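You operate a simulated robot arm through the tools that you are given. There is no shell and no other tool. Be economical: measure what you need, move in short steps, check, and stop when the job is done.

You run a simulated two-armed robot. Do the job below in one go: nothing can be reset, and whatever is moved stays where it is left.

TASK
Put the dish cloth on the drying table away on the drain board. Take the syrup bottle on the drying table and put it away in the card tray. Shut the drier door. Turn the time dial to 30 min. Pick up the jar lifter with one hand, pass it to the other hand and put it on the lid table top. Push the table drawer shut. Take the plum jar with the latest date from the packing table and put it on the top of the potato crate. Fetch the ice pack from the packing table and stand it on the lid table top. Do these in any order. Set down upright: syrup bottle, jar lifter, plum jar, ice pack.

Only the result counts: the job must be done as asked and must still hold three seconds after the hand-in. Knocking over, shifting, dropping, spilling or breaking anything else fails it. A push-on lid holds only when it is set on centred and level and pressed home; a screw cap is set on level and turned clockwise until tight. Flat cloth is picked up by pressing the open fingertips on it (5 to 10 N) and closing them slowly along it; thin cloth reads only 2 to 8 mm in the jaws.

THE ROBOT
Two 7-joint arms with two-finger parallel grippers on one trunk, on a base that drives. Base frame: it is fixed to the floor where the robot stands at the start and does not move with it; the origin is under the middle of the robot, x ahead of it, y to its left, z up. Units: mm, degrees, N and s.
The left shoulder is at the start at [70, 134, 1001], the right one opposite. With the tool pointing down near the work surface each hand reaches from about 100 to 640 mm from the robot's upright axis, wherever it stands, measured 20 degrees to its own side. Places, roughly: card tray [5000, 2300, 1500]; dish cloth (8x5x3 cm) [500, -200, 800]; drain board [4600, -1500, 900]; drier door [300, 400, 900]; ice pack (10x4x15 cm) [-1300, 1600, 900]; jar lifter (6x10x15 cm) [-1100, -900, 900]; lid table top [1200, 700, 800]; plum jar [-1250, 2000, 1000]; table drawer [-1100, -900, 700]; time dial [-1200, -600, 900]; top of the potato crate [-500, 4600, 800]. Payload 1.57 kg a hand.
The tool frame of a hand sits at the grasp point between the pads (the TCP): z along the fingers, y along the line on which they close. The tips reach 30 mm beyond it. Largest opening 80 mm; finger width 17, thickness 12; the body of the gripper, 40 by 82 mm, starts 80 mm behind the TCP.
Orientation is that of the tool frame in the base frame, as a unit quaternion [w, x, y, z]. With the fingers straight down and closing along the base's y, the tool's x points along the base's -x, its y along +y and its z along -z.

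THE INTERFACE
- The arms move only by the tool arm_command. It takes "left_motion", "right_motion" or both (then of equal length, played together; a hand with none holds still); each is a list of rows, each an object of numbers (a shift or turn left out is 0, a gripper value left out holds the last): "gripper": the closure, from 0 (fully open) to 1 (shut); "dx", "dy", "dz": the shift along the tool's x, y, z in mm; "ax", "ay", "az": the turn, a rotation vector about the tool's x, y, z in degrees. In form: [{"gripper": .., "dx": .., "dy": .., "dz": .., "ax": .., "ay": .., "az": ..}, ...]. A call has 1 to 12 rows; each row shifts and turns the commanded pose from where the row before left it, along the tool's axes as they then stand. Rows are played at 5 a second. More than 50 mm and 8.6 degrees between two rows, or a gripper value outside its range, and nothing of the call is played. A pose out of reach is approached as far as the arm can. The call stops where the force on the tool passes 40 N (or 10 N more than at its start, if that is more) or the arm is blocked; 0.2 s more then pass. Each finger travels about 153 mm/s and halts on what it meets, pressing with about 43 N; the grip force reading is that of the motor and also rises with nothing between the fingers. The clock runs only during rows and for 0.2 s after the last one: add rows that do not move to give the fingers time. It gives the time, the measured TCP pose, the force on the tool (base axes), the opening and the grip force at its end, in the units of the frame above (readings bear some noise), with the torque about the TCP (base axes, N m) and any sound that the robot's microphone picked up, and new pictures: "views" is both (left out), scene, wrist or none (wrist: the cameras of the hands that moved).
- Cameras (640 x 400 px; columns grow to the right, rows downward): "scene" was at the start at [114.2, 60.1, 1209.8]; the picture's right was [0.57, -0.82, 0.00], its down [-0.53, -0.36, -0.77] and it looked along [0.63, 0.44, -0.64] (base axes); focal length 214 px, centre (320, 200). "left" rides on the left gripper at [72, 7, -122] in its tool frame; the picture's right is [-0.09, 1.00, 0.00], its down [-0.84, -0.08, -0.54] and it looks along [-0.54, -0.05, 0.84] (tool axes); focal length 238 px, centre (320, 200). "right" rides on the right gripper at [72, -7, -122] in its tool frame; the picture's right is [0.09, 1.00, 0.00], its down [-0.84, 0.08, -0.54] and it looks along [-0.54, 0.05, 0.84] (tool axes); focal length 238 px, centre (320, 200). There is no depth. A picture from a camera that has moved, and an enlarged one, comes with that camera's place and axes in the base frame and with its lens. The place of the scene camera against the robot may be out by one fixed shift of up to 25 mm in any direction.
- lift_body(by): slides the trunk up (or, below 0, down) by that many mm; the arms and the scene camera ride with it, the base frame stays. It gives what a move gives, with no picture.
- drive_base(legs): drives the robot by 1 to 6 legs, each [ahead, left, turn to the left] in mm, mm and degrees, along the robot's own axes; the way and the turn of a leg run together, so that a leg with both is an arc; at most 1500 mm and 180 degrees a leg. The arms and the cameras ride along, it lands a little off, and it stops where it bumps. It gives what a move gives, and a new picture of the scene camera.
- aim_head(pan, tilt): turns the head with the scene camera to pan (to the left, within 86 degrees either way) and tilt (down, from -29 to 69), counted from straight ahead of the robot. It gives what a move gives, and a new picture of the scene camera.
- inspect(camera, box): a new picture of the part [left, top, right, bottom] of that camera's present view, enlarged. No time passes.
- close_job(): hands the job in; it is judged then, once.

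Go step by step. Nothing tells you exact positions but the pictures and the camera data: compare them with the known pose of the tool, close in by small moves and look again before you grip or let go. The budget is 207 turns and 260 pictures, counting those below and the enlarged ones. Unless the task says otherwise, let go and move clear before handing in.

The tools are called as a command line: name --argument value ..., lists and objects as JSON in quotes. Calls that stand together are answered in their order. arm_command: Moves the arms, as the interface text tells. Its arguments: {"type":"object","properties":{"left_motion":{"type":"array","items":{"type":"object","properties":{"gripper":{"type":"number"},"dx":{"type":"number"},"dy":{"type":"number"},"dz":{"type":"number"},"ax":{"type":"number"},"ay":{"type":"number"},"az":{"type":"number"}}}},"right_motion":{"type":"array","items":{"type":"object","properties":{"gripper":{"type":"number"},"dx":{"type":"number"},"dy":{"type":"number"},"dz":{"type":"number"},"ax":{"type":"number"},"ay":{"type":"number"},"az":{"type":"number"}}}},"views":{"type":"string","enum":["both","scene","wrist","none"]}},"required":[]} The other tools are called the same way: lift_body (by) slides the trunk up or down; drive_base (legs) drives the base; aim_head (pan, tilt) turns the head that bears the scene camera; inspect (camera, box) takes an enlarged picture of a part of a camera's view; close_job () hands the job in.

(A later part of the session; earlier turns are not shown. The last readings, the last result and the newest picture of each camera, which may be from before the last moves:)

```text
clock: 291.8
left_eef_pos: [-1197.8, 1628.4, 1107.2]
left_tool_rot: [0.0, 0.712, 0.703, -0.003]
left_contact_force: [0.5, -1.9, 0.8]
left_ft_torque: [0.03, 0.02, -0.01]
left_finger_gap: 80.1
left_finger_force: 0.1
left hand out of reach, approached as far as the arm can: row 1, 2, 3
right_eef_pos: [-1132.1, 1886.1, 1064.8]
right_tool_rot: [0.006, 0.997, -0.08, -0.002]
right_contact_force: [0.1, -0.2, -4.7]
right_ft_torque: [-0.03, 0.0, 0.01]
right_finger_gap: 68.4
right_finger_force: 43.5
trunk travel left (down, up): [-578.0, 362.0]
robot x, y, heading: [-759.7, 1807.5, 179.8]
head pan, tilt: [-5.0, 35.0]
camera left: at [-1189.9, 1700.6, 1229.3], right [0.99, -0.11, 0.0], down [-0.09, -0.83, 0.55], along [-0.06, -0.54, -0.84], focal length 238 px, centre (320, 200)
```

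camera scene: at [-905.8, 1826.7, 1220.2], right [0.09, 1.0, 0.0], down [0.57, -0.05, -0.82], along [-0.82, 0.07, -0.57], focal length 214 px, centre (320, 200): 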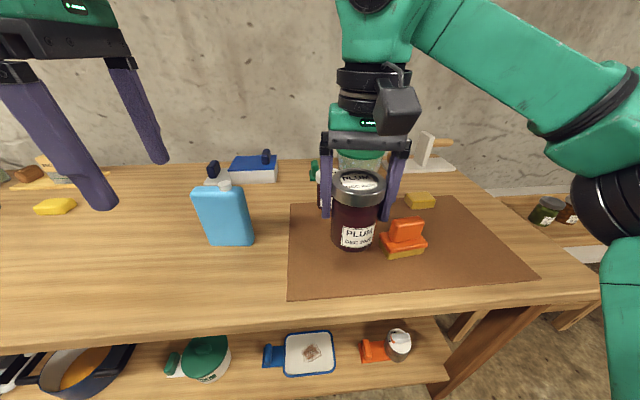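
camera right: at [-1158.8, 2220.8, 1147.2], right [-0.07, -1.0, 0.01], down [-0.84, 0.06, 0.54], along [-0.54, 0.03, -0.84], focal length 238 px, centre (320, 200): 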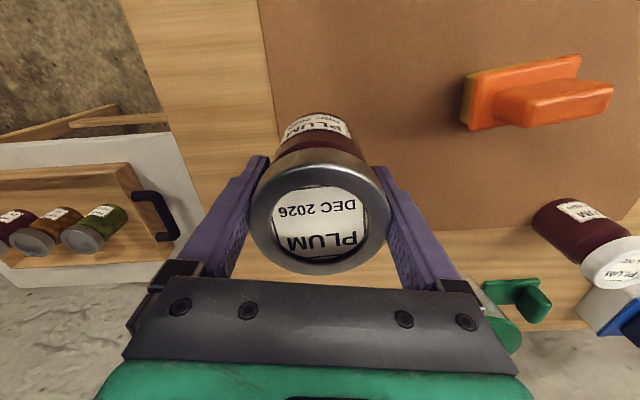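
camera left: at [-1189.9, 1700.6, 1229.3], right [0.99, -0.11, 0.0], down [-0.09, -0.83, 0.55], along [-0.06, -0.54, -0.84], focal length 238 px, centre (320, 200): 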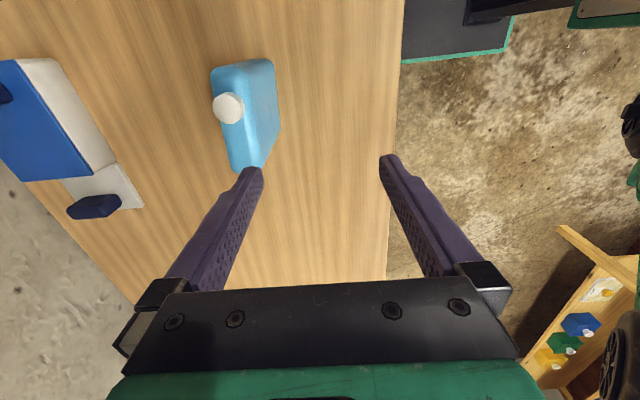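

The pack top centre is at about (-1268,1651) and it is turned about 6°. I drive 70 mm closer and line up.

drive_base --legs '[[70, 0, 0]]'

arm_command --left_motion '[{"az": 5.6, "dx": 12}, {"dx": 11}, {}]' --views "wrist"

```text
clock: 292.8
left_eef_pos: [-1266.3, 1629.9, 1108.1]
left_tool_rot: [0.0, 0.712, 0.703, -0.004]
left_contact_force: [-1.1, 1.3, -0.6]
left_ft_torque: [0.03, -0.01, 0.01]
left_finger_gap: 79.9
left_finger_force: 0.1
right_eef_pos: [-1199.3, 1886.4, 1064.4]
right_tool_rot: [0.006, 0.997, -0.08, -0.002]
right_contact_force: [0.2, 0.1, -4.4]
right_ft_torque: [0.0, -0.03, 0.01]
right_finger_gap: 68.3
right_finger_force: 42.9
trunk travel left (down, up): [-578.0, 362.0]
robot x, y, heading: [-828.8, 1810.4, 180.0]
head pan, tilt: [-5.0, 35.0]
camera scene: at [-975.0, 1827.0, 1220.2], right [0.09, 1.0, 0.0], down [0.57, -0.05, -0.82], along [-0.82, 0.07, -0.57], focal length 214 px, centre (320, 200)
```

scene: 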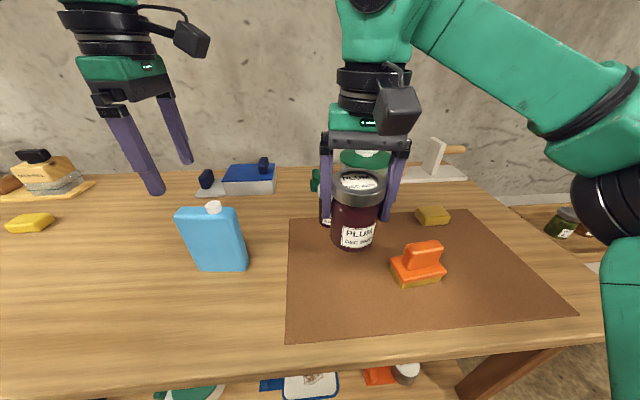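

```text
clock: 293.6
left_eef_pos: [-1261.5, 1648.6, 1103.0]
left_tool_rot: [-0.001, 0.745, 0.667, -0.004]
left_contact_force: [0.4, -0.3, -0.4]
left_ft_torque: [0.02, 0.02, 0.01]
left_finger_gap: 80.0
left_finger_force: 0.1
left hand out of reach, approached as far as the arm can: row 1, 2
right_eef_pos: [-1201.3, 1885.1, 1063.2]
right_tool_rot: [0.006, 0.997, -0.081, -0.001]
right_contact_force: [0.5, -0.3, -4.9]
right_ft_torque: [0.0, -0.03, 0.0]
right_finger_gap: 68.3
right_finger_force: 42.6
trunk travel left (down, up): [-578.0, 362.0]
robot x, y, heading: [-831.4, 1806.5, 180.0]
head pan, tilt: [-5.0, 35.0]
camera left: at [-1246.1, 1719.8, 1224.2], right [0.98, -0.2, 0.0], down [-0.17, -0.82, 0.55], along [-0.11, -0.53, -0.84], focal length 238 px, centre (320, 200)
```

left: 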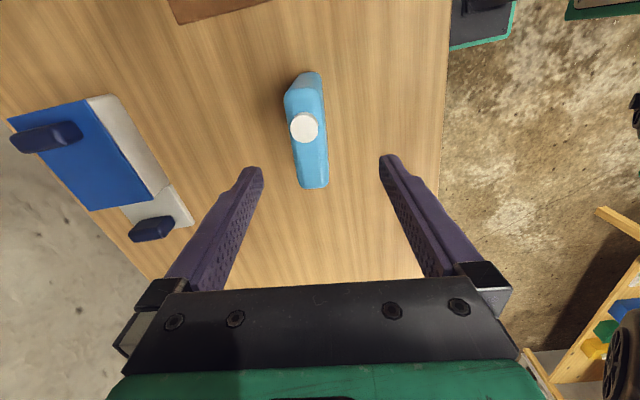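

Nearly aligned. I shift and descend partway.

arm_command --left_motion '[{"dz": 30}, {"dz": 20, "dx": 9, "dy": -10}, {}]' --views "wrist"

```text
clock: 294.4
left_eef_pos: [-1268.2, 1658.1, 1053.6]
left_tool_rot: [0.001, 0.745, 0.667, -0.003]
left_contact_force: [-0.6, -0.1, 0.0]
left_ft_torque: [-0.02, 0.01, 0.02]
left_finger_gap: 80.1
left_finger_force: 0.1
right_eef_pos: [-1200.5, 1886.0, 1065.8]
right_tool_rot: [0.006, 0.997, -0.08, -0.002]
right_contact_force: [0.2, 0.3, -4.7]
right_ft_torque: [-0.01, -0.02, -0.01]
right_finger_gap: 68.0
right_finger_force: 42.7
trunk travel left (down, up): [-578.0, 362.0]
robot x, y, heading: [-829.0, 1804.8, 179.8]
head pan, tilt: [-5.0, 35.0]
camera left: at [-1255.2, 1729.3, 1173.9], right [0.98, -0.2, 0.0], down [-0.17, -0.82, 0.55], along [-0.11, -0.54, -0.84], focal length 238 px, centre (320, 200)
```

left: 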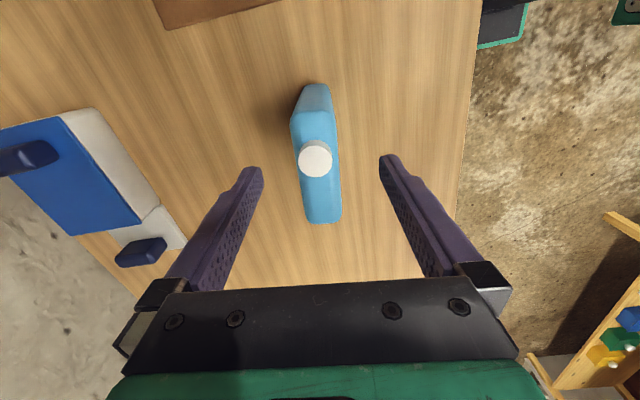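

Centred. I descend to z≈987 and close.

arm_command --left_motion '[{"dz": 20}, {"dz": 20}, {"dz": 16}, {"dz": 10}, {"gripper": 0.3}, {"gripper": 0.45}, {"gripper": 1}, {}, {}]' --views "wrist"

```text
clock: 296.4
left_eef_pos: [-1269.9, 1657.7, 986.6]
left_tool_rot: [0.001, 0.745, 0.667, -0.004]
left_contact_force: [-1.3, 0.9, 0.1]
left_ft_torque: [0.17, 0.04, 0.07]
left_finger_gap: 33.7
left_finger_force: 41.5
right_eef_pos: [-1201.0, 1885.5, 1064.7]
right_tool_rot: [0.006, 0.997, -0.081, -0.001]
right_contact_force: [0.6, 0.2, -4.3]
right_ft_torque: [0.02, 0.0, 0.0]
right_finger_gap: 68.1
right_finger_force: 42.9
trunk travel left (down, up): [-578.0, 362.0]
robot x, y, heading: [-831.4, 1808.0, 180.1]
head pan, tilt: [-5.0, 35.0]
camera left: at [-1255.5, 1729.8, 1107.8], right [0.98, -0.2, 0.0], down [-0.17, -0.82, 0.55], along [-0.11, -0.54, -0.84], focal length 238 px, centre (320, 200)
```

left: 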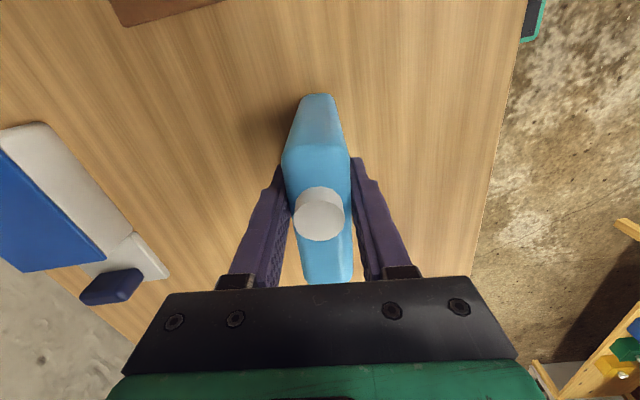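

Gripped. I lift slowly.

arm_command --left_motion '[{"dz": -2}, {"dz": -4}, {"dz": -6}, {"dz": -8}, {"dz": -10}, {"dz": -10}, {"dz": -10}, {"dz": -10}, {"dz": -8}, {}]' --views "both"

```text
clock: 298.6
left_eef_pos: [-1270.8, 1659.4, 1053.7]
left_tool_rot: [0.002, 0.746, 0.666, -0.002]
left_contact_force: [-0.1, 0.1, -4.4]
left_ft_torque: [0.08, -0.04, -0.03]
left_finger_gap: 34.0
left_finger_force: 41.2
right_eef_pos: [-1200.7, 1884.6, 1064.6]
right_tool_rot: [0.006, 0.997, -0.08, -0.002]
right_contact_force: [0.1, -0.6, -4.8]
right_ft_torque: [0.02, -0.01, 0.01]
right_finger_gap: 68.1
right_finger_force: 42.3
trunk travel left (down, up): [-578.0, 362.0]
robot x, y, heading: [-827.6, 1806.7, 179.7]
head pan, tilt: [-5.0, 35.0]
camera scene: at [-976.5, 1826.8, 1219.9], right [0.09, 1.0, 0.0], down [0.57, -0.05, -0.82], along [-0.82, 0.07, -0.57], focal length 214 px, centre (320, 200)
camera left: at [-1256.4, 1729.5, 1175.7], right [0.98, -0.2, 0.0], down [-0.17, -0.82, 0.55], along [-0.11, -0.54, -0.84], focal length 238 px, centre (320, 200)
```

scene: 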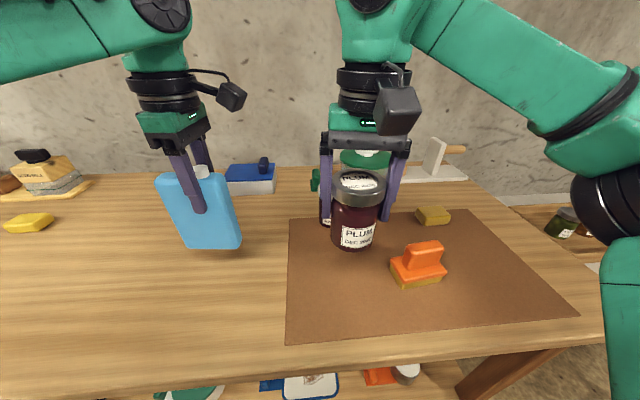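
left: 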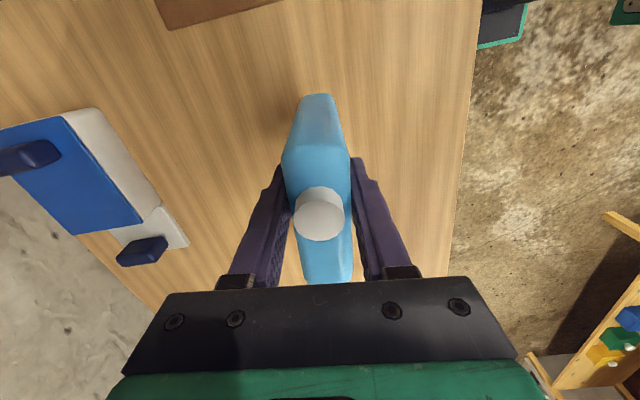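

Both items are held. I back off, turn toward the far wall and drive toward the potato crate.

drive_base --legs '[[-380, 0, 0], [0, 0, -45], [0, 0, -45], [1200, 0, 0]]'

aim_head --pan 0 --tilt 15

inspect --camera "scene" --box '[200, 130, 440, 280]'

```text
clock: 310.8
left_eef_pos: [-615.8, 3435.2, 1053.3]
left_tool_rot: [-0.003, 0.999, -0.047, -0.003]
left_contact_force: [0.1, -0.1, -4.1]
left_ft_torque: [0.0, -0.06, 0.0]
left_finger_gap: 34.1
left_finger_force: 41.4
right_eef_pos: [-386.9, 3370.6, 1064.8]
right_tool_rot: [-0.004, -0.655, 0.756, 0.006]
right_contact_force: [0.4, -0.4, -4.6]
right_ft_torque: [-0.01, -0.01, -0.04]
right_finger_gap: 68.2
right_finger_force: 42.8
trunk travel left (down, up): [-578.0, 362.0]
robot x, y, heading: [-456.6, 2996.5, 90.8]
head pan, tilt: [-5.0, 35.0]
camera scene: at [-459.0, 3149.3, 1219.9], right [1.0, -0.07, 0.0], down [-0.04, -0.57, -0.82], along [0.06, 0.82, -0.57], focal length 214 px, centre (320, 200)
```

scene: 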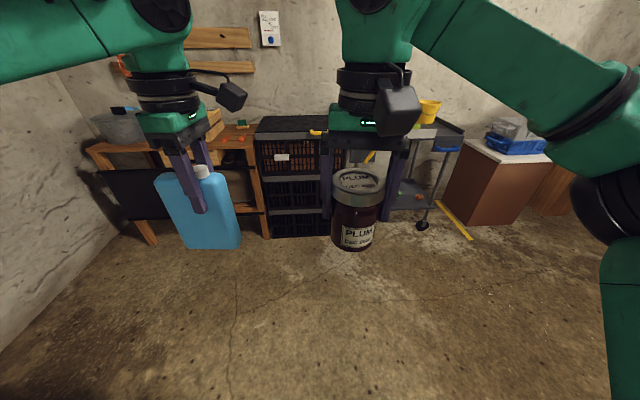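

```text
clock: 311.6
left_eef_pos: [-615.0, 3435.6, 1055.1]
left_tool_rot: [-0.001, 0.999, -0.047, -0.003]
left_contact_force: [-0.4, -1.1, -3.4]
left_ft_torque: [-0.02, -0.05, 0.0]
left_finger_gap: 33.7
left_finger_force: 41.1
right_eef_pos: [-387.0, 3370.2, 1064.2]
right_tool_rot: [-0.003, -0.655, 0.755, 0.006]
right_contact_force: [0.4, 0.0, -3.3]
right_ft_torque: [-0.01, 0.02, 0.02]
right_finger_gap: 68.0
right_finger_force: 42.9
trunk travel left (down, up): [-578.0, 362.0]
robot x, y, heading: [-461.9, 3001.2, 90.6]
head pan, tilt: [0.0, 15.0]
camera scene: at [-466.8, 3155.0, 1251.8], right [1.0, 0.01, 0.0], down [0.0, -0.26, -0.97], along [-0.01, 0.97, -0.26], focal length 214 px, centre (320, 200)
```

scene: 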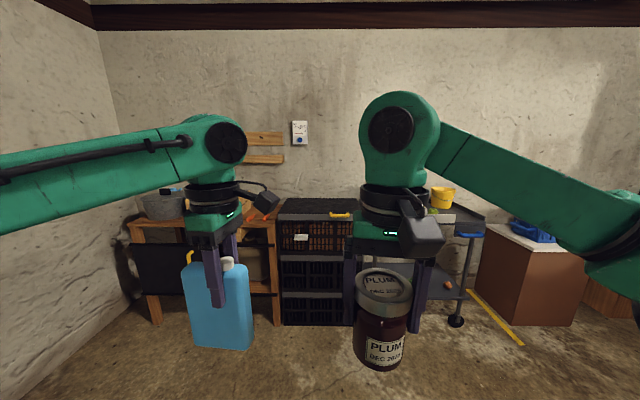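

```text
2.67 times, centred on (320, 205) of scene
camera zoom: at [-466.8, 3155.0, 1251.8], right [1.0, 0.01, 0.0], down [0.0, -0.26, -0.97], along [-0.01, 0.97, -0.26], focal length 572 px, centre (320, 187)
```

zoom: 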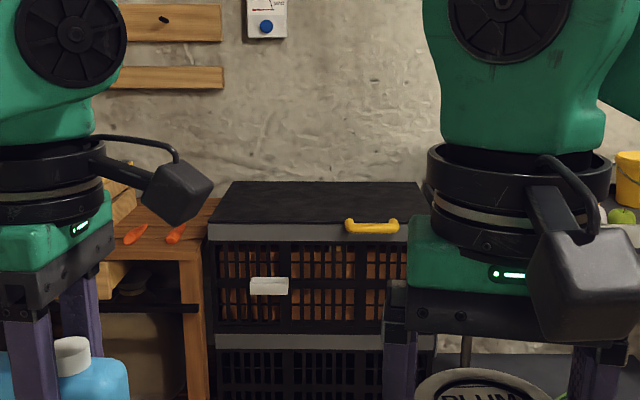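

The crate stack's flat black top is ahead, at z≈800. I drive closer and look with the right wrist camera.

drive_base --legs '[[930, 0, -0.6]]'

aim_head --pan 0 --tilt 40

arm_command --right_motion '[{}]' --views "wrist"

```text
clock: 316.5
left_eef_pos: [-617.9, 4373.3, 1055.3]
left_tool_rot: [-0.001, 0.999, -0.053, -0.003]
left_contact_force: [-0.3, -0.5, -3.6]
left_ft_torque: [0.0, -0.08, 0.01]
left_finger_gap: 33.8
left_finger_force: 40.8
right_eef_pos: [-391.1, 4306.4, 1064.2]
right_tool_rot: [-0.004, -0.651, 0.759, 0.005]
right_contact_force: [-0.6, 0.0, -4.3]
right_ft_torque: [-0.03, -0.02, 0.01]
right_finger_gap: 68.3
right_finger_force: 43.0
trunk travel left (down, up): [-578.0, 362.0]
robot x, y, heading: [-465.7, 3935.3, 90.2]
head pan, tilt: [0.0, 15.0]
camera scene: at [-473.1, 4091.3, 1251.9], right [1.0, 0.0, 0.0], down [0.0, -0.26, -0.97], along [0.0, 0.97, -0.26], focal length 214 px, centre (320, 200)
```

scene: 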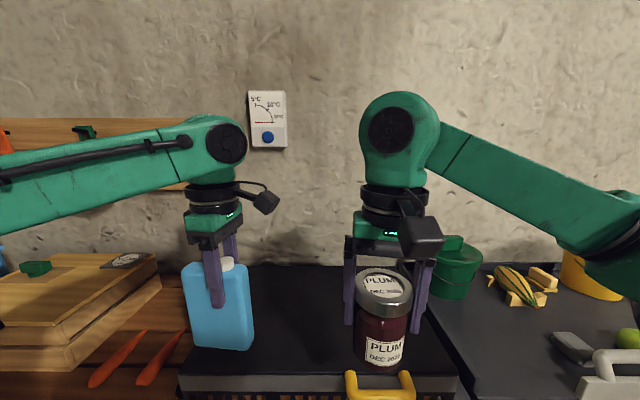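

```text
clock: 317.4
left_eef_pos: [-617.8, 4374.5, 1054.5]
left_tool_rot: [-0.001, 0.999, -0.053, -0.002]
left_contact_force: [-0.3, 0.2, -3.8]
left_ft_torque: [-0.01, -0.08, -0.02]
left_finger_gap: 33.9
left_finger_force: 41.1
right_eef_pos: [-389.2, 4305.2, 1066.1]
right_tool_rot: [-0.003, -0.651, 0.759, 0.005]
right_contact_force: [0.7, 0.1, -4.4]
right_ft_torque: [0.0, -0.02, 0.03]
right_finger_gap: 68.1
right_finger_force: 42.8
trunk travel left (down, up): [-578.0, 362.0]
robot x, y, heading: [-466.5, 3935.7, 90.1]
head pan, tilt: [0.0, 40.0]
camera scene: at [-473.1, 4083.0, 1212.4], right [1.0, 0.0, 0.0], down [0.0, -0.64, -0.77], along [0.0, 0.77, -0.64], focal length 214 px, centre (320, 200)
```

scene: 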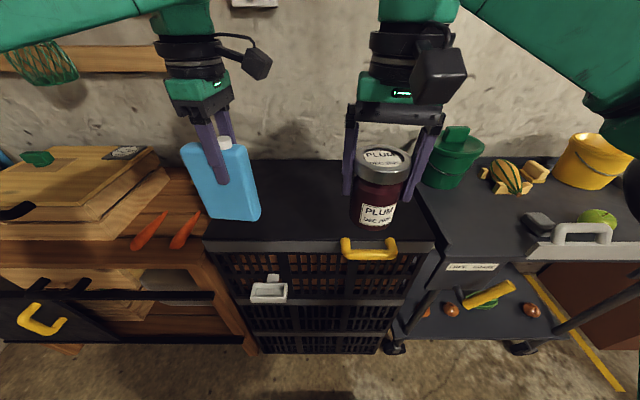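

```text
clock: 317.8
left_eef_pos: [-617.8, 4373.2, 1053.9]
left_tool_rot: [-0.002, 0.999, -0.053, -0.002]
left_contact_force: [-0.7, 0.3, -3.1]
left_ft_torque: [-0.02, -0.09, 0.02]
left_finger_gap: 33.9
left_finger_force: 41.6
right_eef_pos: [-390.6, 4306.1, 1064.4]
right_tool_rot: [-0.003, -0.651, 0.759, 0.005]
right_contact_force: [0.2, -0.1, -5.0]
right_ft_torque: [-0.05, 0.01, 0.02]
right_finger_gap: 68.2
right_finger_force: 43.8
trunk travel left (down, up): [-578.0, 362.0]
robot x, y, heading: [-467.9, 3935.6, 90.1]
head pan, tilt: [0.0, 40.0]
camera right: at [-393.6, 4233.0, 1186.4], right [-1.0, 0.06, 0.01], down [0.06, 0.84, 0.54], along [0.02, 0.54, -0.84], focal length 238 px, centre (320, 200)
```

right: 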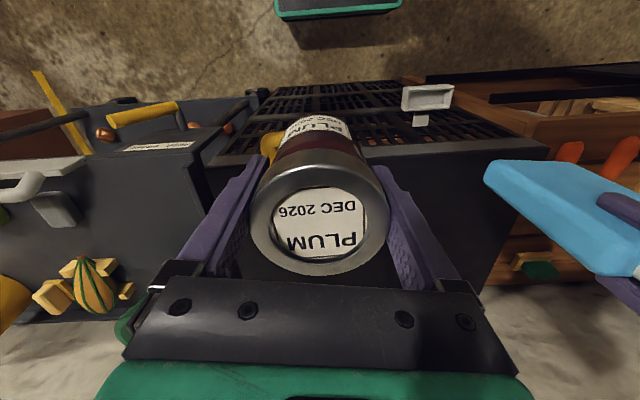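

I drive 140 mm closer, then carry the jar over the crate's middle.

drive_base --legs '[[140, 0, 0]]'

arm_command --right_motion '[{"dx": -15, "dy": 8}, {"dx": -20, "dy": 8}, {"dx": -25, "dy": 8}, {"dx": -25, "dy": 8}, {"dx": -20}, {"dz": 20}, {"dz": 25}, {"dz": 25}, {"dz": 25}, {"dz": 20}, {"dz": 15}, {}]' --views "both"

```text
clock: 319.1
left_eef_pos: [-617.9, 4511.8, 1054.5]
left_tool_rot: [-0.002, 0.999, -0.053, -0.003]
left_contact_force: [0.5, -0.3, -3.9]
left_ft_torque: [0.0, -0.06, 0.01]
left_finger_gap: 33.7
left_finger_force: 41.2
right_eef_pos: [-391.8, 4444.0, 1065.3]
right_tool_rot: [-0.002, -0.651, 0.759, 0.006]
right_contact_force: [-1.0, 0.2, -4.5]
right_ft_torque: [-0.04, 0.0, 0.01]
right_finger_gap: 68.5
right_finger_force: 43.1
trunk travel left (down, up): [-578.0, 362.0]
robot x, y, heading: [-467.1, 4075.4, 89.9]
head pan, tilt: [0.0, 40.0]
camera scene: at [-473.4, 4221.0, 1212.5], right [1.0, 0.0, 0.0], down [0.0, -0.64, -0.77], along [0.0, 0.77, -0.64], focal length 214 px, centre (320, 200)
```

scene: 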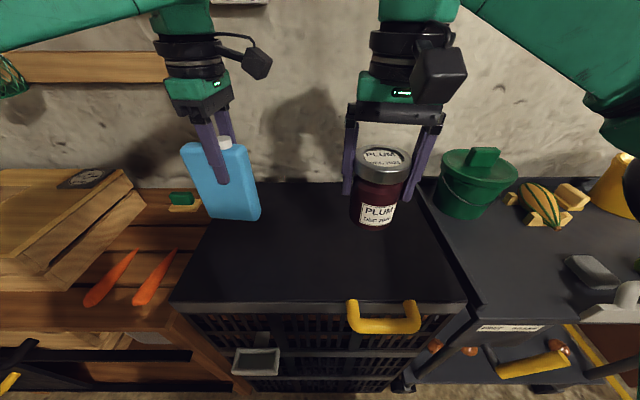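

```text
clock: 321.7
left_eef_pos: [-618.1, 4512.7, 1054.4]
left_tool_rot: [0.0, 0.999, -0.053, -0.003]
left_contact_force: [-0.3, -0.2, -4.2]
left_ft_torque: [-0.01, -0.06, 0.0]
left_finger_gap: 33.7
left_finger_force: 41.1
right_eef_pos: [-409.0, 4553.4, 934.8]
right_tool_rot: [-0.003, -0.651, 0.759, 0.006]
right_contact_force: [0.6, -0.5, -4.7]
right_ft_torque: [-0.01, -0.02, 0.02]
right_finger_gap: 68.1
right_finger_force: 42.9
trunk travel left (down, up): [-578.0, 362.0]
robot x, y, heading: [-465.8, 4073.6, 90.0]
head pan, tilt: [0.0, 40.0]
camera scene: at [-473.5, 4222.1, 1212.4], right [1.0, 0.0, 0.0], down [0.0, -0.64, -0.77], along [0.0, 0.77, -0.64], focal length 214 px, centre (320, 200)
camera right: at [-411.4, 4481.4, 1057.0], right [-1.0, 0.06, 0.01], down [0.06, 0.84, 0.55], along [0.02, 0.54, -0.84], focal length 238 px, centre (320, 200)
```

scene: 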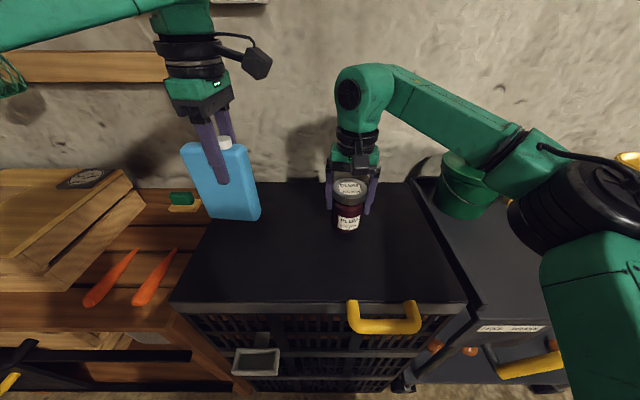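
right: 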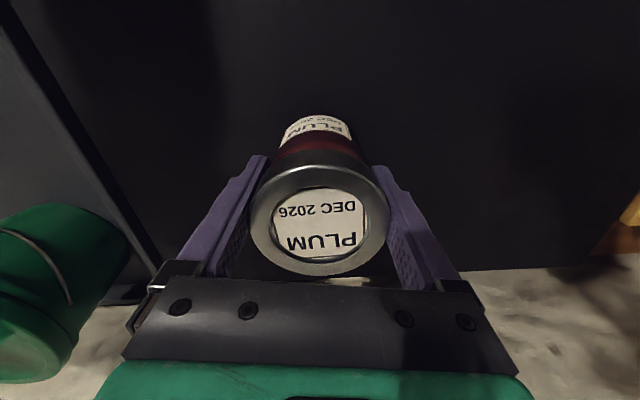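

Clear surface below. I shift a bit left and back, away from the bucket, and lower further.

arm_command --right_motion '[{"dx": 10, "dy": 15}, {"dx": 10, "dy": 20}, {"dx": 10, "dy": 15}, {"dz": 15}, {"dz": 15}, {"dz": 12}, {"dz": 8}, {}]' --views "both"

```text
clock: 323.0
left_eef_pos: [-617.2, 4510.5, 1055.6]
left_tool_rot: [-0.003, 0.999, -0.055, -0.003]
left_contact_force: [0.0, 0.7, -3.0]
left_ft_torque: [0.0, -0.06, 0.0]
left_finger_gap: 33.7
left_finger_force: 41.8
right_eef_pos: [-463.7, 4530.8, 914.1]
right_tool_rot: [-0.004, -0.65, 0.76, 0.015]
right_contact_force: [0.9, -7.6, 19.7]
right_ft_torque: [-0.96, -0.44, -0.1]
right_finger_gap: 68.4
right_finger_force: 42.7
trunk travel left (down, up): [-578.0, 362.0]
robot x, y, heading: [-465.4, 4071.9, 90.2]
head pan, tilt: [0.0, 40.0]
stopped in row 6 (right hand): the force on the tool passed its limit (the readings are from after the stop); the commanded pose is now the measured one
camera scene: at [-473.0, 4218.8, 1213.0], right [1.0, 0.0, 0.0], down [0.0, -0.64, -0.77], along [0.0, 0.77, -0.64], focal length 214 px, centre (320, 200)
camera right: at [-465.3, 4456.5, 1035.5], right [-1.0, 0.06, 0.03], down [0.07, 0.83, 0.55], along [0.01, 0.55, -0.83], focal length 238 px, centre (320, 200)
```

scene: 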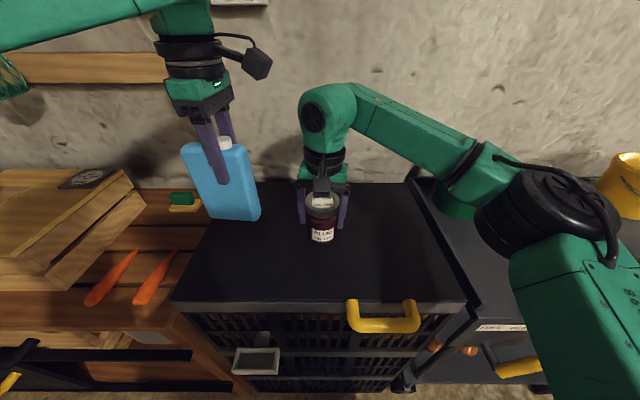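
right: 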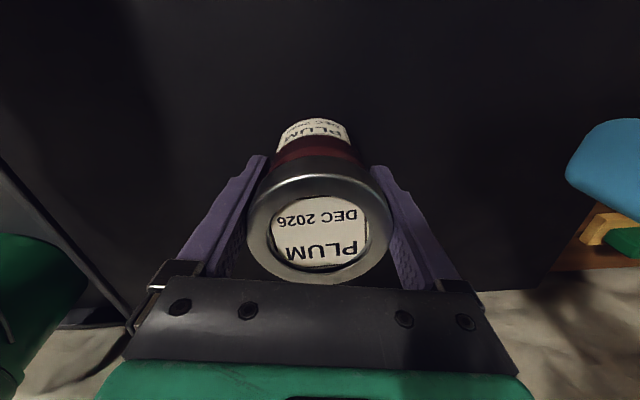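

The jar is touching the crate top, at z≈860. I ease the pressure and check that it is upright.

arm_command --right_motion '[{"dz": -2}, {}]' --views "wrist"

inspect --camera "scene" --box '[270, 140, 380, 270]'

```text
clock: 323.6
left_eef_pos: [-619.0, 4511.5, 1055.0]
left_tool_rot: [-0.002, 0.999, -0.053, -0.003]
left_contact_force: [-0.1, 0.2, -4.2]
left_ft_torque: [-0.01, -0.07, 0.03]
left_finger_gap: 34.2
left_finger_force: 41.6
right_eef_pos: [-464.9, 4532.0, 916.3]
right_tool_rot: [-0.003, -0.649, 0.76, 0.015]
right_contact_force: [0.0, -5.3, 11.4]
right_ft_torque: [-0.68, -0.04, -0.06]
right_finger_gap: 68.5
right_finger_force: 43.0
trunk travel left (down, up): [-578.0, 362.0]
robot x, y, heading: [-468.0, 4076.5, 90.0]
head pan, tilt: [0.0, 40.0]
camera right: at [-466.0, 4457.3, 1035.5], right [-1.0, 0.06, 0.02], down [0.07, 0.83, 0.56], along [0.02, 0.56, -0.83], focal length 238 px, centre (320, 200)
```

right: 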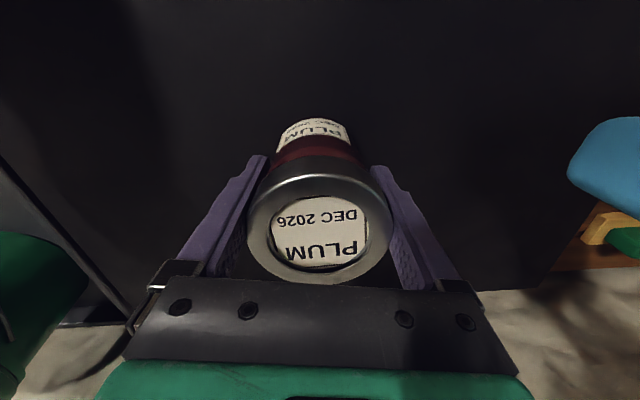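

```text
3.08 times, centred on (325, 205) of scene
camera zoom: at [-473.7, 4218.8, 1212.7], right [1.0, 0.0, 0.0], down [0.0, -0.64, -0.77], along [0.0, 0.77, -0.64], focal length 660 px, centre (305, 185)
```

zoom: 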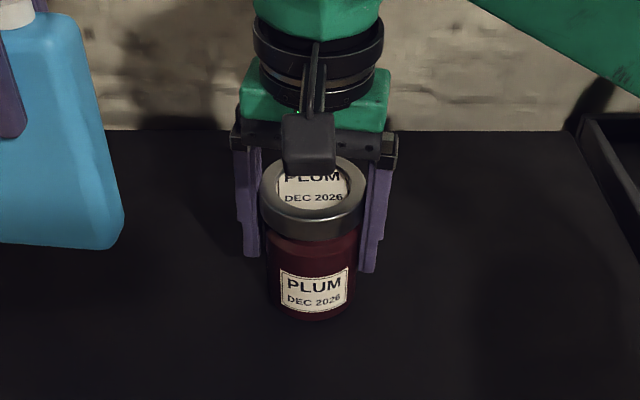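

arm_command --right_motion '[{"dz": -1.5}, {"dz": -1}, {}]' --views "none"

```text
clock: 324.4
left_eef_pos: [-617.9, 4513.9, 1054.0]
left_tool_rot: [-0.001, 0.999, -0.054, -0.003]
left_contact_force: [0.8, 0.8, -4.8]
left_ft_torque: [-0.02, -0.06, 0.0]
left_finger_gap: 33.8
left_finger_force: 41.4
right_eef_pos: [-463.7, 4533.6, 915.2]
right_tool_rot: [-0.003, -0.65, 0.76, 0.012]
right_contact_force: [0.4, 0.4, -4.5]
right_ft_torque: [0.01, 0.03, 0.0]
right_finger_gap: 68.4
right_finger_force: 43.2
trunk travel left (down, up): [-578.0, 362.0]
robot x, y, heading: [-468.5, 4070.6, 90.3]
head pan, tilt: [0.0, 40.0]
```

It is just off the surface now. I lower 1.5 mm so it touches, then open.

arm_command --right_motion '[{"dz": 1.5}, {}, {"gripper": 0.12}, {"gripper": 0.08}, {"gripper": 0}, {}, {"dz": -10}, {"dz": -20}, {"dz": -25}, {"dz": -30}, {"dz": -30}, {}]' --views "both"

inspect --camera "scene" --box '[270, 140, 380, 270]'

```text
clock: 327.0
left_eef_pos: [-618.9, 4513.1, 1054.0]
left_tool_rot: [-0.002, 0.999, -0.053, -0.003]
left_contact_force: [-0.1, 0.0, -4.2]
left_ft_torque: [-0.02, -0.06, -0.01]
left_finger_gap: 33.7
left_finger_force: 41.1
right_eef_pos: [-461.5, 4531.4, 1028.8]
right_tool_rot: [-0.004, -0.65, 0.76, 0.012]
right_contact_force: [0.4, 0.8, -0.9]
right_ft_torque: [-0.01, -0.02, 0.0]
right_finger_gap: 79.9
right_finger_force: 0.2
trunk travel left (down, up): [-578.0, 362.0]
robot x, y, heading: [-463.3, 4076.1, 90.2]
head pan, tilt: [0.0, 40.0]
camera scene: at [-473.3, 4222.1, 1212.4], right [1.0, 0.0, 0.0], down [0.0, -0.64, -0.77], along [0.0, 0.77, -0.64], focal length 214 px, centre (320, 200)
camera right: at [-462.8, 4457.5, 1150.2], right [-1.0, 0.06, 0.02], down [0.07, 0.83, 0.55], along [0.02, 0.55, -0.83], focal length 238 px, centre (320, 200)
```

scene: 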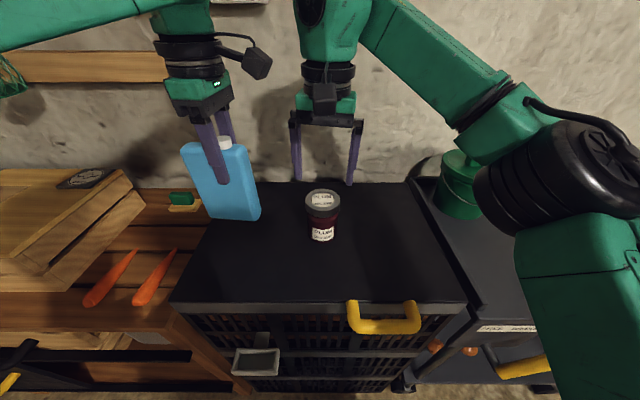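
right: 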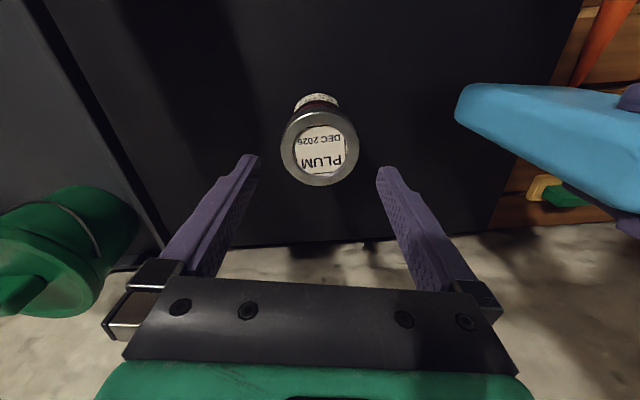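

```text
3.08 times, centred on (325, 205) of scene
camera zoom: at [-473.3, 4222.1, 1212.4], right [1.0, 0.0, 0.0], down [0.0, -0.64, -0.77], along [0.0, 0.77, -0.64], focal length 660 px, centre (305, 185)
```

zoom: 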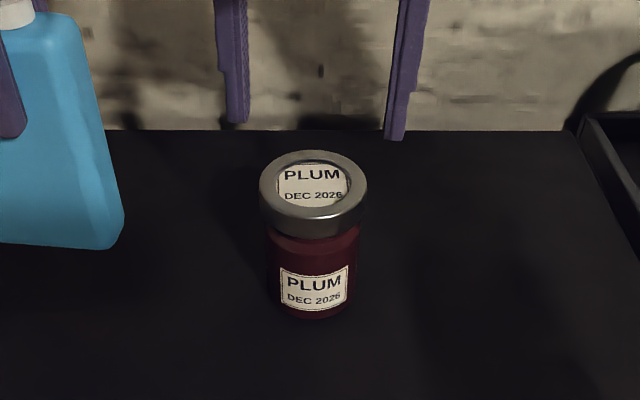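

The plum jar stands upright on the crate. Next comes the ice pack to the lid table: I back off, turn round, and drive to the passage facing the lid table's end.

drive_base --legs '[[-600, 0, 0], [0, 0, 90], [0, 0, 90], [1400, 0, 0], [320, 0, 0]]'

aim_head --pan 45 --tilt 25

```text
clock: 346.2
left_eef_pos: [-378.9, 1331.2, 1054.5]
left_tool_rot: [0.002, 0.068, 0.998, -0.002]
left_contact_force: [0.2, 0.1, -4.3]
left_ft_torque: [0.01, 0.05, 0.0]
left_finger_gap: 33.9
left_finger_force: 41.2
right_eef_pos: [-536.2, 1318.2, 1028.7]
right_tool_rot: [0.014, 0.77, 0.638, 0.003]
right_contact_force: [-0.1, 1.3, 0.1]
right_ft_torque: [0.01, 0.01, 0.01]
right_finger_gap: 80.1
right_finger_force: 0.0
trunk travel left (down, up): [-578.0, 362.0]
robot x, y, heading: [-517.7, 1772.5, -91.6]
head pan, tilt: [0.0, 40.0]
camera scene: at [-525.5, 1650.4, 1212.5], right [-1.0, 0.03, 0.0], down [0.02, 0.64, -0.77], along [-0.02, -0.77, -0.64], focal length 214 px, centre (320, 200)
```

scene: 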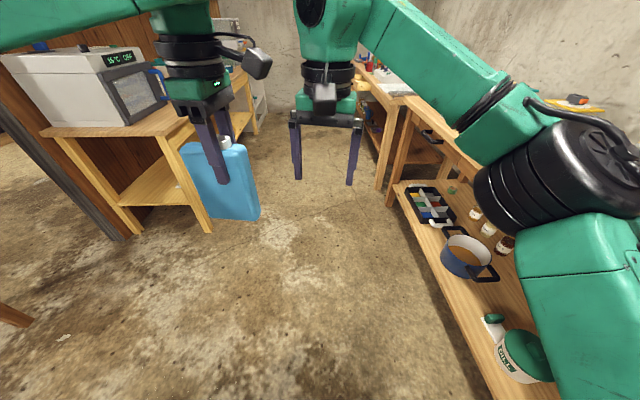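

```text
clock: 347.3
left_eef_pos: [-377.4, 1331.1, 1054.8]
left_tool_rot: [0.002, 0.069, 0.998, -0.001]
left_contact_force: [0.2, -0.1, -4.4]
left_ft_torque: [0.04, 0.05, 0.0]
left_finger_gap: 34.2
left_finger_force: 42.1
right_eef_pos: [-535.5, 1317.8, 1030.1]
right_tool_rot: [0.012, 0.77, 0.638, 0.004]
right_contact_force: [-0.1, -0.2, -0.6]
right_ft_torque: [0.01, 0.03, -0.02]
right_finger_gap: 80.2
right_finger_force: 0.1
trunk travel left (down, up): [-578.0, 362.0]
robot x, y, heading: [-514.0, 1777.5, -91.7]
head pan, tilt: [45.0, 25.0]
camera scene: at [-459.9, 1668.0, 1235.7], right [-0.73, -0.69, 0.0], down [-0.29, 0.31, -0.91], along [0.62, -0.66, -0.42], focal length 214 px, centre (320, 200)
```

scene: 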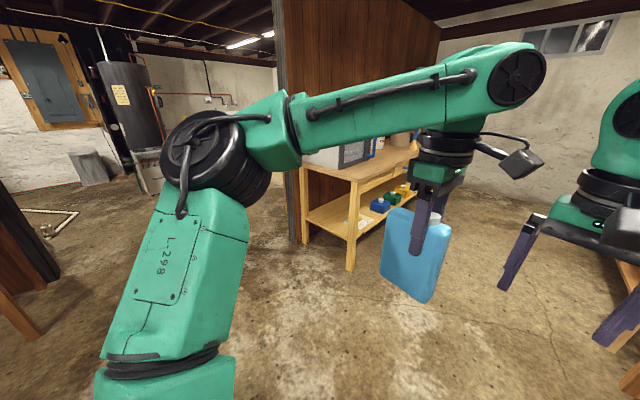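

drive_base --legs '[[0, 0, 1.7], [0, 1400, 0], [0, 300, 0]]'

aim_head --pan 0 --tilt 30

```text
clock: 356.3
left_eef_pos: [1347.1, 1363.3, 1055.2]
left_tool_rot: [0.004, 0.043, 0.999, -0.002]
left_contact_force: [0.1, 0.1, -3.7]
left_ft_torque: [-0.03, 0.07, -0.02]
left_finger_gap: 33.7
left_finger_force: 41.2
right_eef_pos: [1191.5, 1340.5, 1029.4]
right_tool_rot: [0.012, 0.753, 0.658, 0.004]
right_contact_force: [-1.1, 0.7, 0.3]
right_ft_torque: [-0.02, -0.01, 0.02]
right_finger_gap: 80.2
right_finger_force: 0.1
trunk travel left (down, up): [-578.0, 362.0]
robot x, y, heading: [1185.9, 1798.8, -88.6]
head pan, tilt: [45.0, 25.0]
camera scene: at [1249.2, 1694.6, 1235.8], right [-0.69, -0.72, 0.0], down [-0.31, 0.29, -0.91], along [0.66, -0.62, -0.42], focal length 214 px, centre (320, 200)
```

scene: 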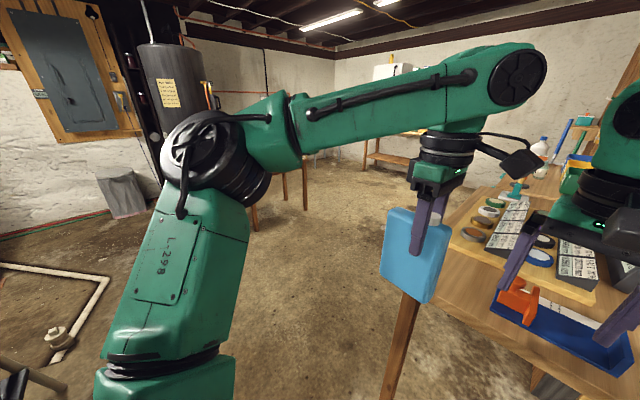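

```text
clock: 357.4
left_eef_pos: [1348.0, 1362.6, 1054.5]
left_tool_rot: [0.002, 0.043, 0.999, -0.001]
left_contact_force: [1.1, 0.0, -4.4]
left_ft_torque: [0.03, 0.08, 0.01]
left_finger_gap: 33.6
left_finger_force: 41.7
right_eef_pos: [1190.2, 1340.9, 1028.9]
right_tool_rot: [0.013, 0.752, 0.659, 0.004]
right_contact_force: [-0.2, -0.8, 0.5]
right_ft_torque: [-0.01, -0.01, 0.01]
right_finger_gap: 80.2
right_finger_force: 0.0
trunk travel left (down, up): [-578.0, 362.0]
robot x, y, heading: [1186.9, 1795.8, -88.8]
head pan, tilt: [0.0, 30.0]
camera scene: at [1185.1, 1667.7, 1227.8], right [-1.0, -0.03, 0.0], down [-0.01, 0.5, -0.87], along [0.02, -0.87, -0.5], focal length 214 px, centre (320, 200)
```

scene: 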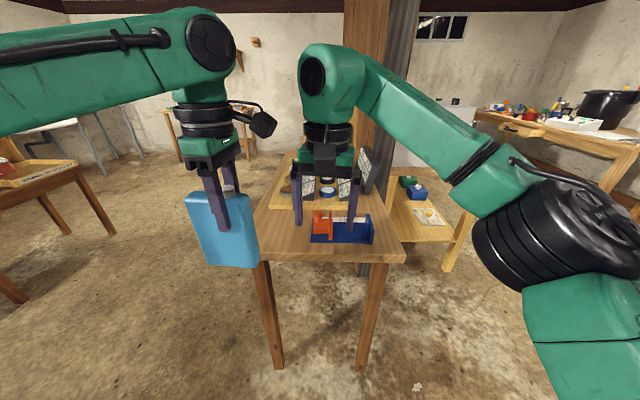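

I look at the lid table's top through the right wrist camera and a zoom.

inspect --camera "scene" --box '[230, 130, 420, 280]'

arm_command --right_motion '[{}]' --views "wrist"

```text
2.67 times, centred on (325, 205) of scene
camera zoom: at [1185.1, 1667.7, 1227.8], right [-1.0, -0.03, 0.0], down [-0.01, 0.5, -0.87], along [0.02, -0.87, -0.5], focal length 572 px, centre (307, 187)
```

zoom: 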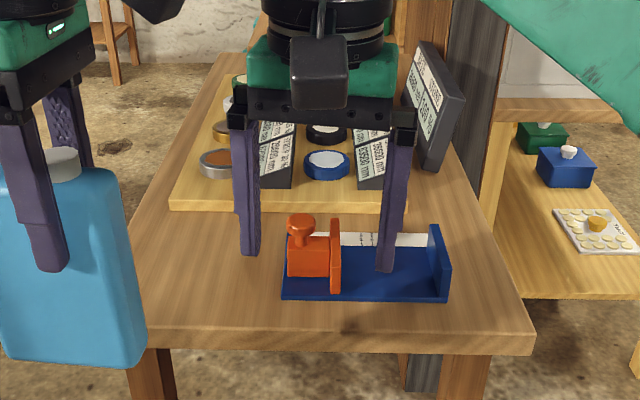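

```text
clock: 357.8
left_eef_pos: [1348.0, 1361.1, 1054.6]
left_tool_rot: [0.003, 0.044, 0.999, -0.002]
left_contact_force: [-0.4, 0.3, -4.8]
left_ft_torque: [0.01, 0.03, 0.0]
left_finger_gap: 34.1
left_finger_force: 41.6
right_eef_pos: [1191.4, 1340.9, 1029.2]
right_tool_rot: [0.013, 0.753, 0.658, 0.004]
right_contact_force: [0.3, -0.3, -0.1]
right_ft_torque: [0.01, -0.03, -0.01]
right_finger_gap: 79.9
right_finger_force: 0.0
trunk travel left (down, up): [-578.0, 362.0]
robot x, y, heading: [1186.6, 1798.6, -88.5]
head pan, tilt: [0.0, 30.0]
camera right: at [1191.7, 1414.1, 1150.2], right [1.0, -0.04, 0.02], down [-0.05, -0.83, 0.55], along [0.0, -0.55, -0.83], focal length 238 px, centre (320, 200)
```

right: 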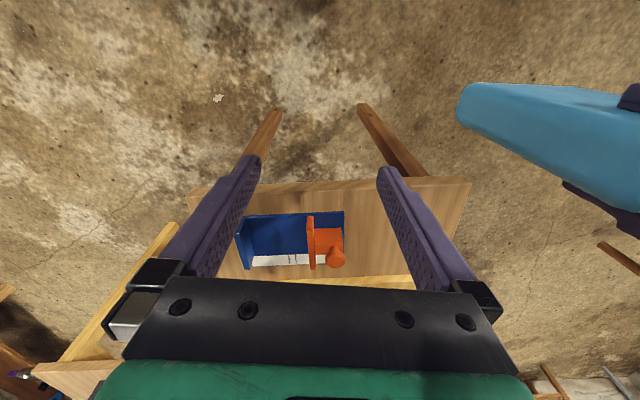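

The free part of the lid table is x≈1260–1430, y≈980–1200. I drive ahead so the ice pack comes over (1365,1045).

drive_base --legs '[[300, 0, -1.2]]'

arm_command --left_motion '[{}]' --right_motion '[{}]' --views "wrist"

```text
clock: 359.9
left_eef_pos: [1345.0, 1058.8, 1054.8]
left_tool_rot: [0.003, 0.051, 0.999, -0.002]
left_contact_force: [0.0, -0.3, -4.2]
left_ft_torque: [0.01, 0.09, -0.02]
left_finger_gap: 33.7
left_finger_force: 41.1
right_eef_pos: [1187.7, 1039.4, 1029.4]
right_tool_rot: [0.013, 0.758, 0.652, 0.004]
right_contact_force: [0.2, -0.1, -0.7]
right_ft_torque: [0.01, 0.01, 0.0]
right_finger_gap: 80.0
right_finger_force: 0.0
trunk travel left (down, up): [-578.0, 362.0]
robot x, y, heading: [1194.6, 1498.4, -89.5]
head pan, tilt: [0.0, 30.0]
camera scene: at [1187.3, 1366.8, 1227.8], right [-1.0, -0.01, 0.0], down [0.0, 0.5, -0.87], along [0.01, -0.87, -0.5], focal length 214 px, centre (320, 200)
```

scene: 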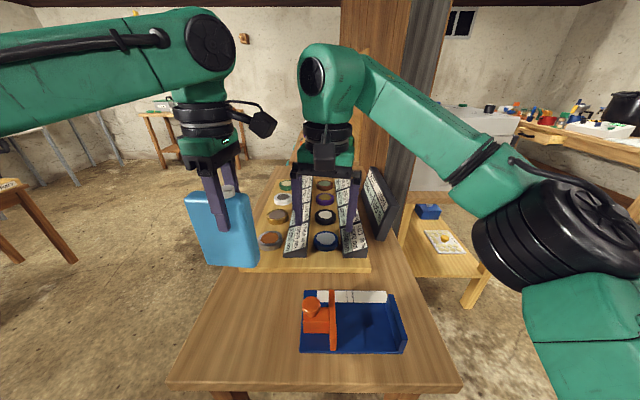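

```text
clock: 360.3
left_eef_pos: [1344.7, 1059.8, 1054.7]
left_tool_rot: [0.003, 0.05, 0.999, -0.003]
left_contact_force: [0.0, 0.2, -3.8]
left_ft_torque: [0.01, 0.1, 0.01]
left_finger_gap: 33.7
left_finger_force: 41.5
right_eef_pos: [1189.4, 1040.0, 1029.2]
right_tool_rot: [0.013, 0.758, 0.652, 0.003]
right_contact_force: [-0.9, 0.4, -0.9]
right_ft_torque: [0.01, -0.03, 0.01]
right_finger_gap: 80.1
right_finger_force: 0.1
trunk travel left (down, up): [-578.0, 362.0]
robot x, y, heading: [1193.6, 1497.1, -89.7]
head pan, tilt: [0.0, 30.0]
camera right: at [1190.2, 1113.6, 1150.4], right [1.0, -0.06, 0.02], down [-0.06, -0.83, 0.55], along [-0.01, -0.55, -0.83], focal length 238 px, centre (320, 200)
camera left: at [1273.7, 1073.3, 1176.1], right [0.19, 0.98, 0.0], down [0.82, -0.16, 0.55], along [0.54, -0.11, -0.84], focal length 238 px, centre (320, 200)
```

right: 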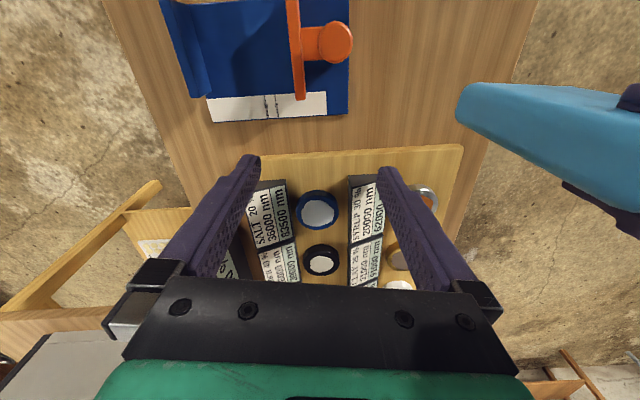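
left: 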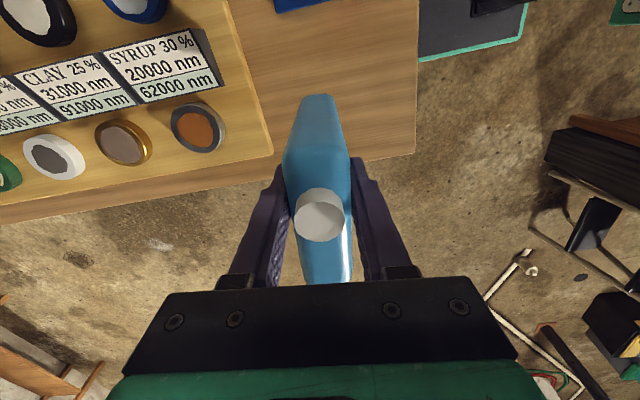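

I shift to (1375,1030) and lower toward the table.

arm_command --left_motion '[{"dx": -11, "dy": -9}, {"dx": -11, "dy": -9}, {"dx": -11, "dy": -9}, {"dz": 15}, {"dz": 18}, {"dz": 18}, {"dz": 18}, {"dz": 18}, {"dz": 15}, {"dz": 10}, {}]' --views "both"

```text
clock: 362.7
left_eef_pos: [1375.5, 1027.9, 942.6]
left_tool_rot: [0.004, 0.051, 0.999, -0.002]
left_contact_force: [0.2, -0.5, -3.5]
left_ft_torque: [-0.02, 0.08, 0.0]
left_finger_gap: 34.0
left_finger_force: 41.9
right_eef_pos: [1188.2, 1039.5, 1029.5]
right_tool_rot: [0.013, 0.758, 0.652, 0.003]
right_contact_force: [0.2, -0.8, 0.1]
right_ft_torque: [-0.01, 0.01, 0.01]
right_finger_gap: 80.2
right_finger_force: 0.1
trunk travel left (down, up): [-578.0, 362.0]
robot x, y, heading: [1191.8, 1499.2, -89.6]
head pan, tilt: [0.0, 30.0]
camera scene: at [1187.3, 1366.4, 1227.8], right [-1.0, -0.01, 0.0], down [0.0, 0.5, -0.87], along [0.01, -0.87, -0.5], focal length 214 px, centre (320, 200)
camera left: at [1304.5, 1042.1, 1064.3], right [0.19, 0.98, 0.0], down [0.82, -0.16, 0.55], along [0.54, -0.11, -0.84], focal length 238 px, centre (320, 200)
```

scene: 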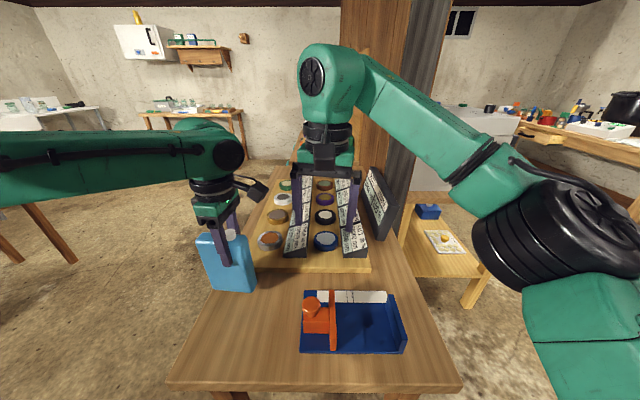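
left: 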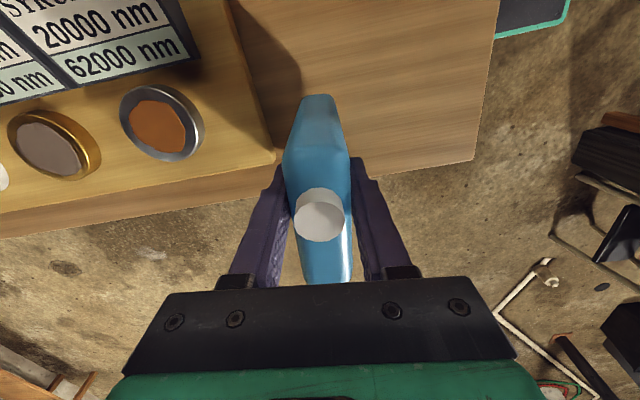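

I nudge it 15 mm inward and lower to contact.

arm_command --left_motion '[{"dx": 8}, {"dx": 7}, {"dz": 8}, {"dz": 6}, {"dz": 5}, {"dz": 4}, {"dz": 3}, {"dz": 3}, {"dz": 2.5}, {"dz": 2.5}, {"dz": 2}]' --views "wrist"

```text
clock: 364.9
left_eef_pos: [1359.5, 1031.1, 913.2]
left_tool_rot: [0.003, 0.051, 0.999, -0.007]
left_contact_force: [-0.3, 6.5, 17.1]
left_ft_torque: [1.02, -0.24, 0.03]
left_finger_gap: 33.8
left_finger_force: 41.3
right_eef_pos: [1188.2, 1042.9, 1029.1]
right_tool_rot: [0.015, 0.758, 0.653, 0.003]
right_contact_force: [0.2, 0.2, 0.4]
right_ft_torque: [0.01, 0.03, 0.03]
right_finger_gap: 79.9
right_finger_force: 0.0
trunk travel left (down, up): [-578.0, 362.0]
robot x, y, heading: [1192.1, 1499.4, -89.6]
head pan, tilt: [0.0, 30.0]
stopped in row 11 (left hand): the force on the tool passed its limit (the readings are from after the stop); the commanded pose is now the measured one
camera left: at [1288.0, 1046.0, 1034.8], right [0.19, 0.98, -0.01], down [0.82, -0.16, 0.55], along [0.54, -0.12, -0.84], focal length 238 px, centre (320, 200)
```

left: 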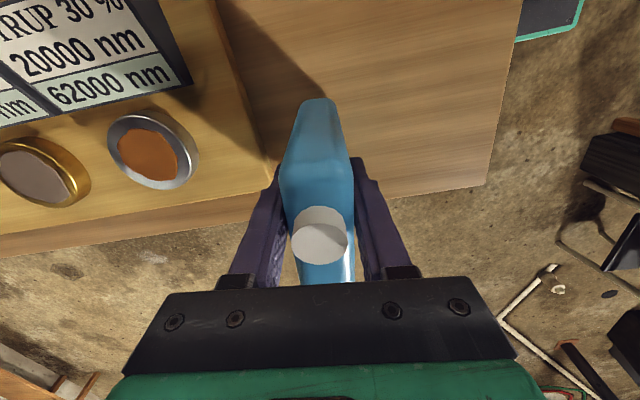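

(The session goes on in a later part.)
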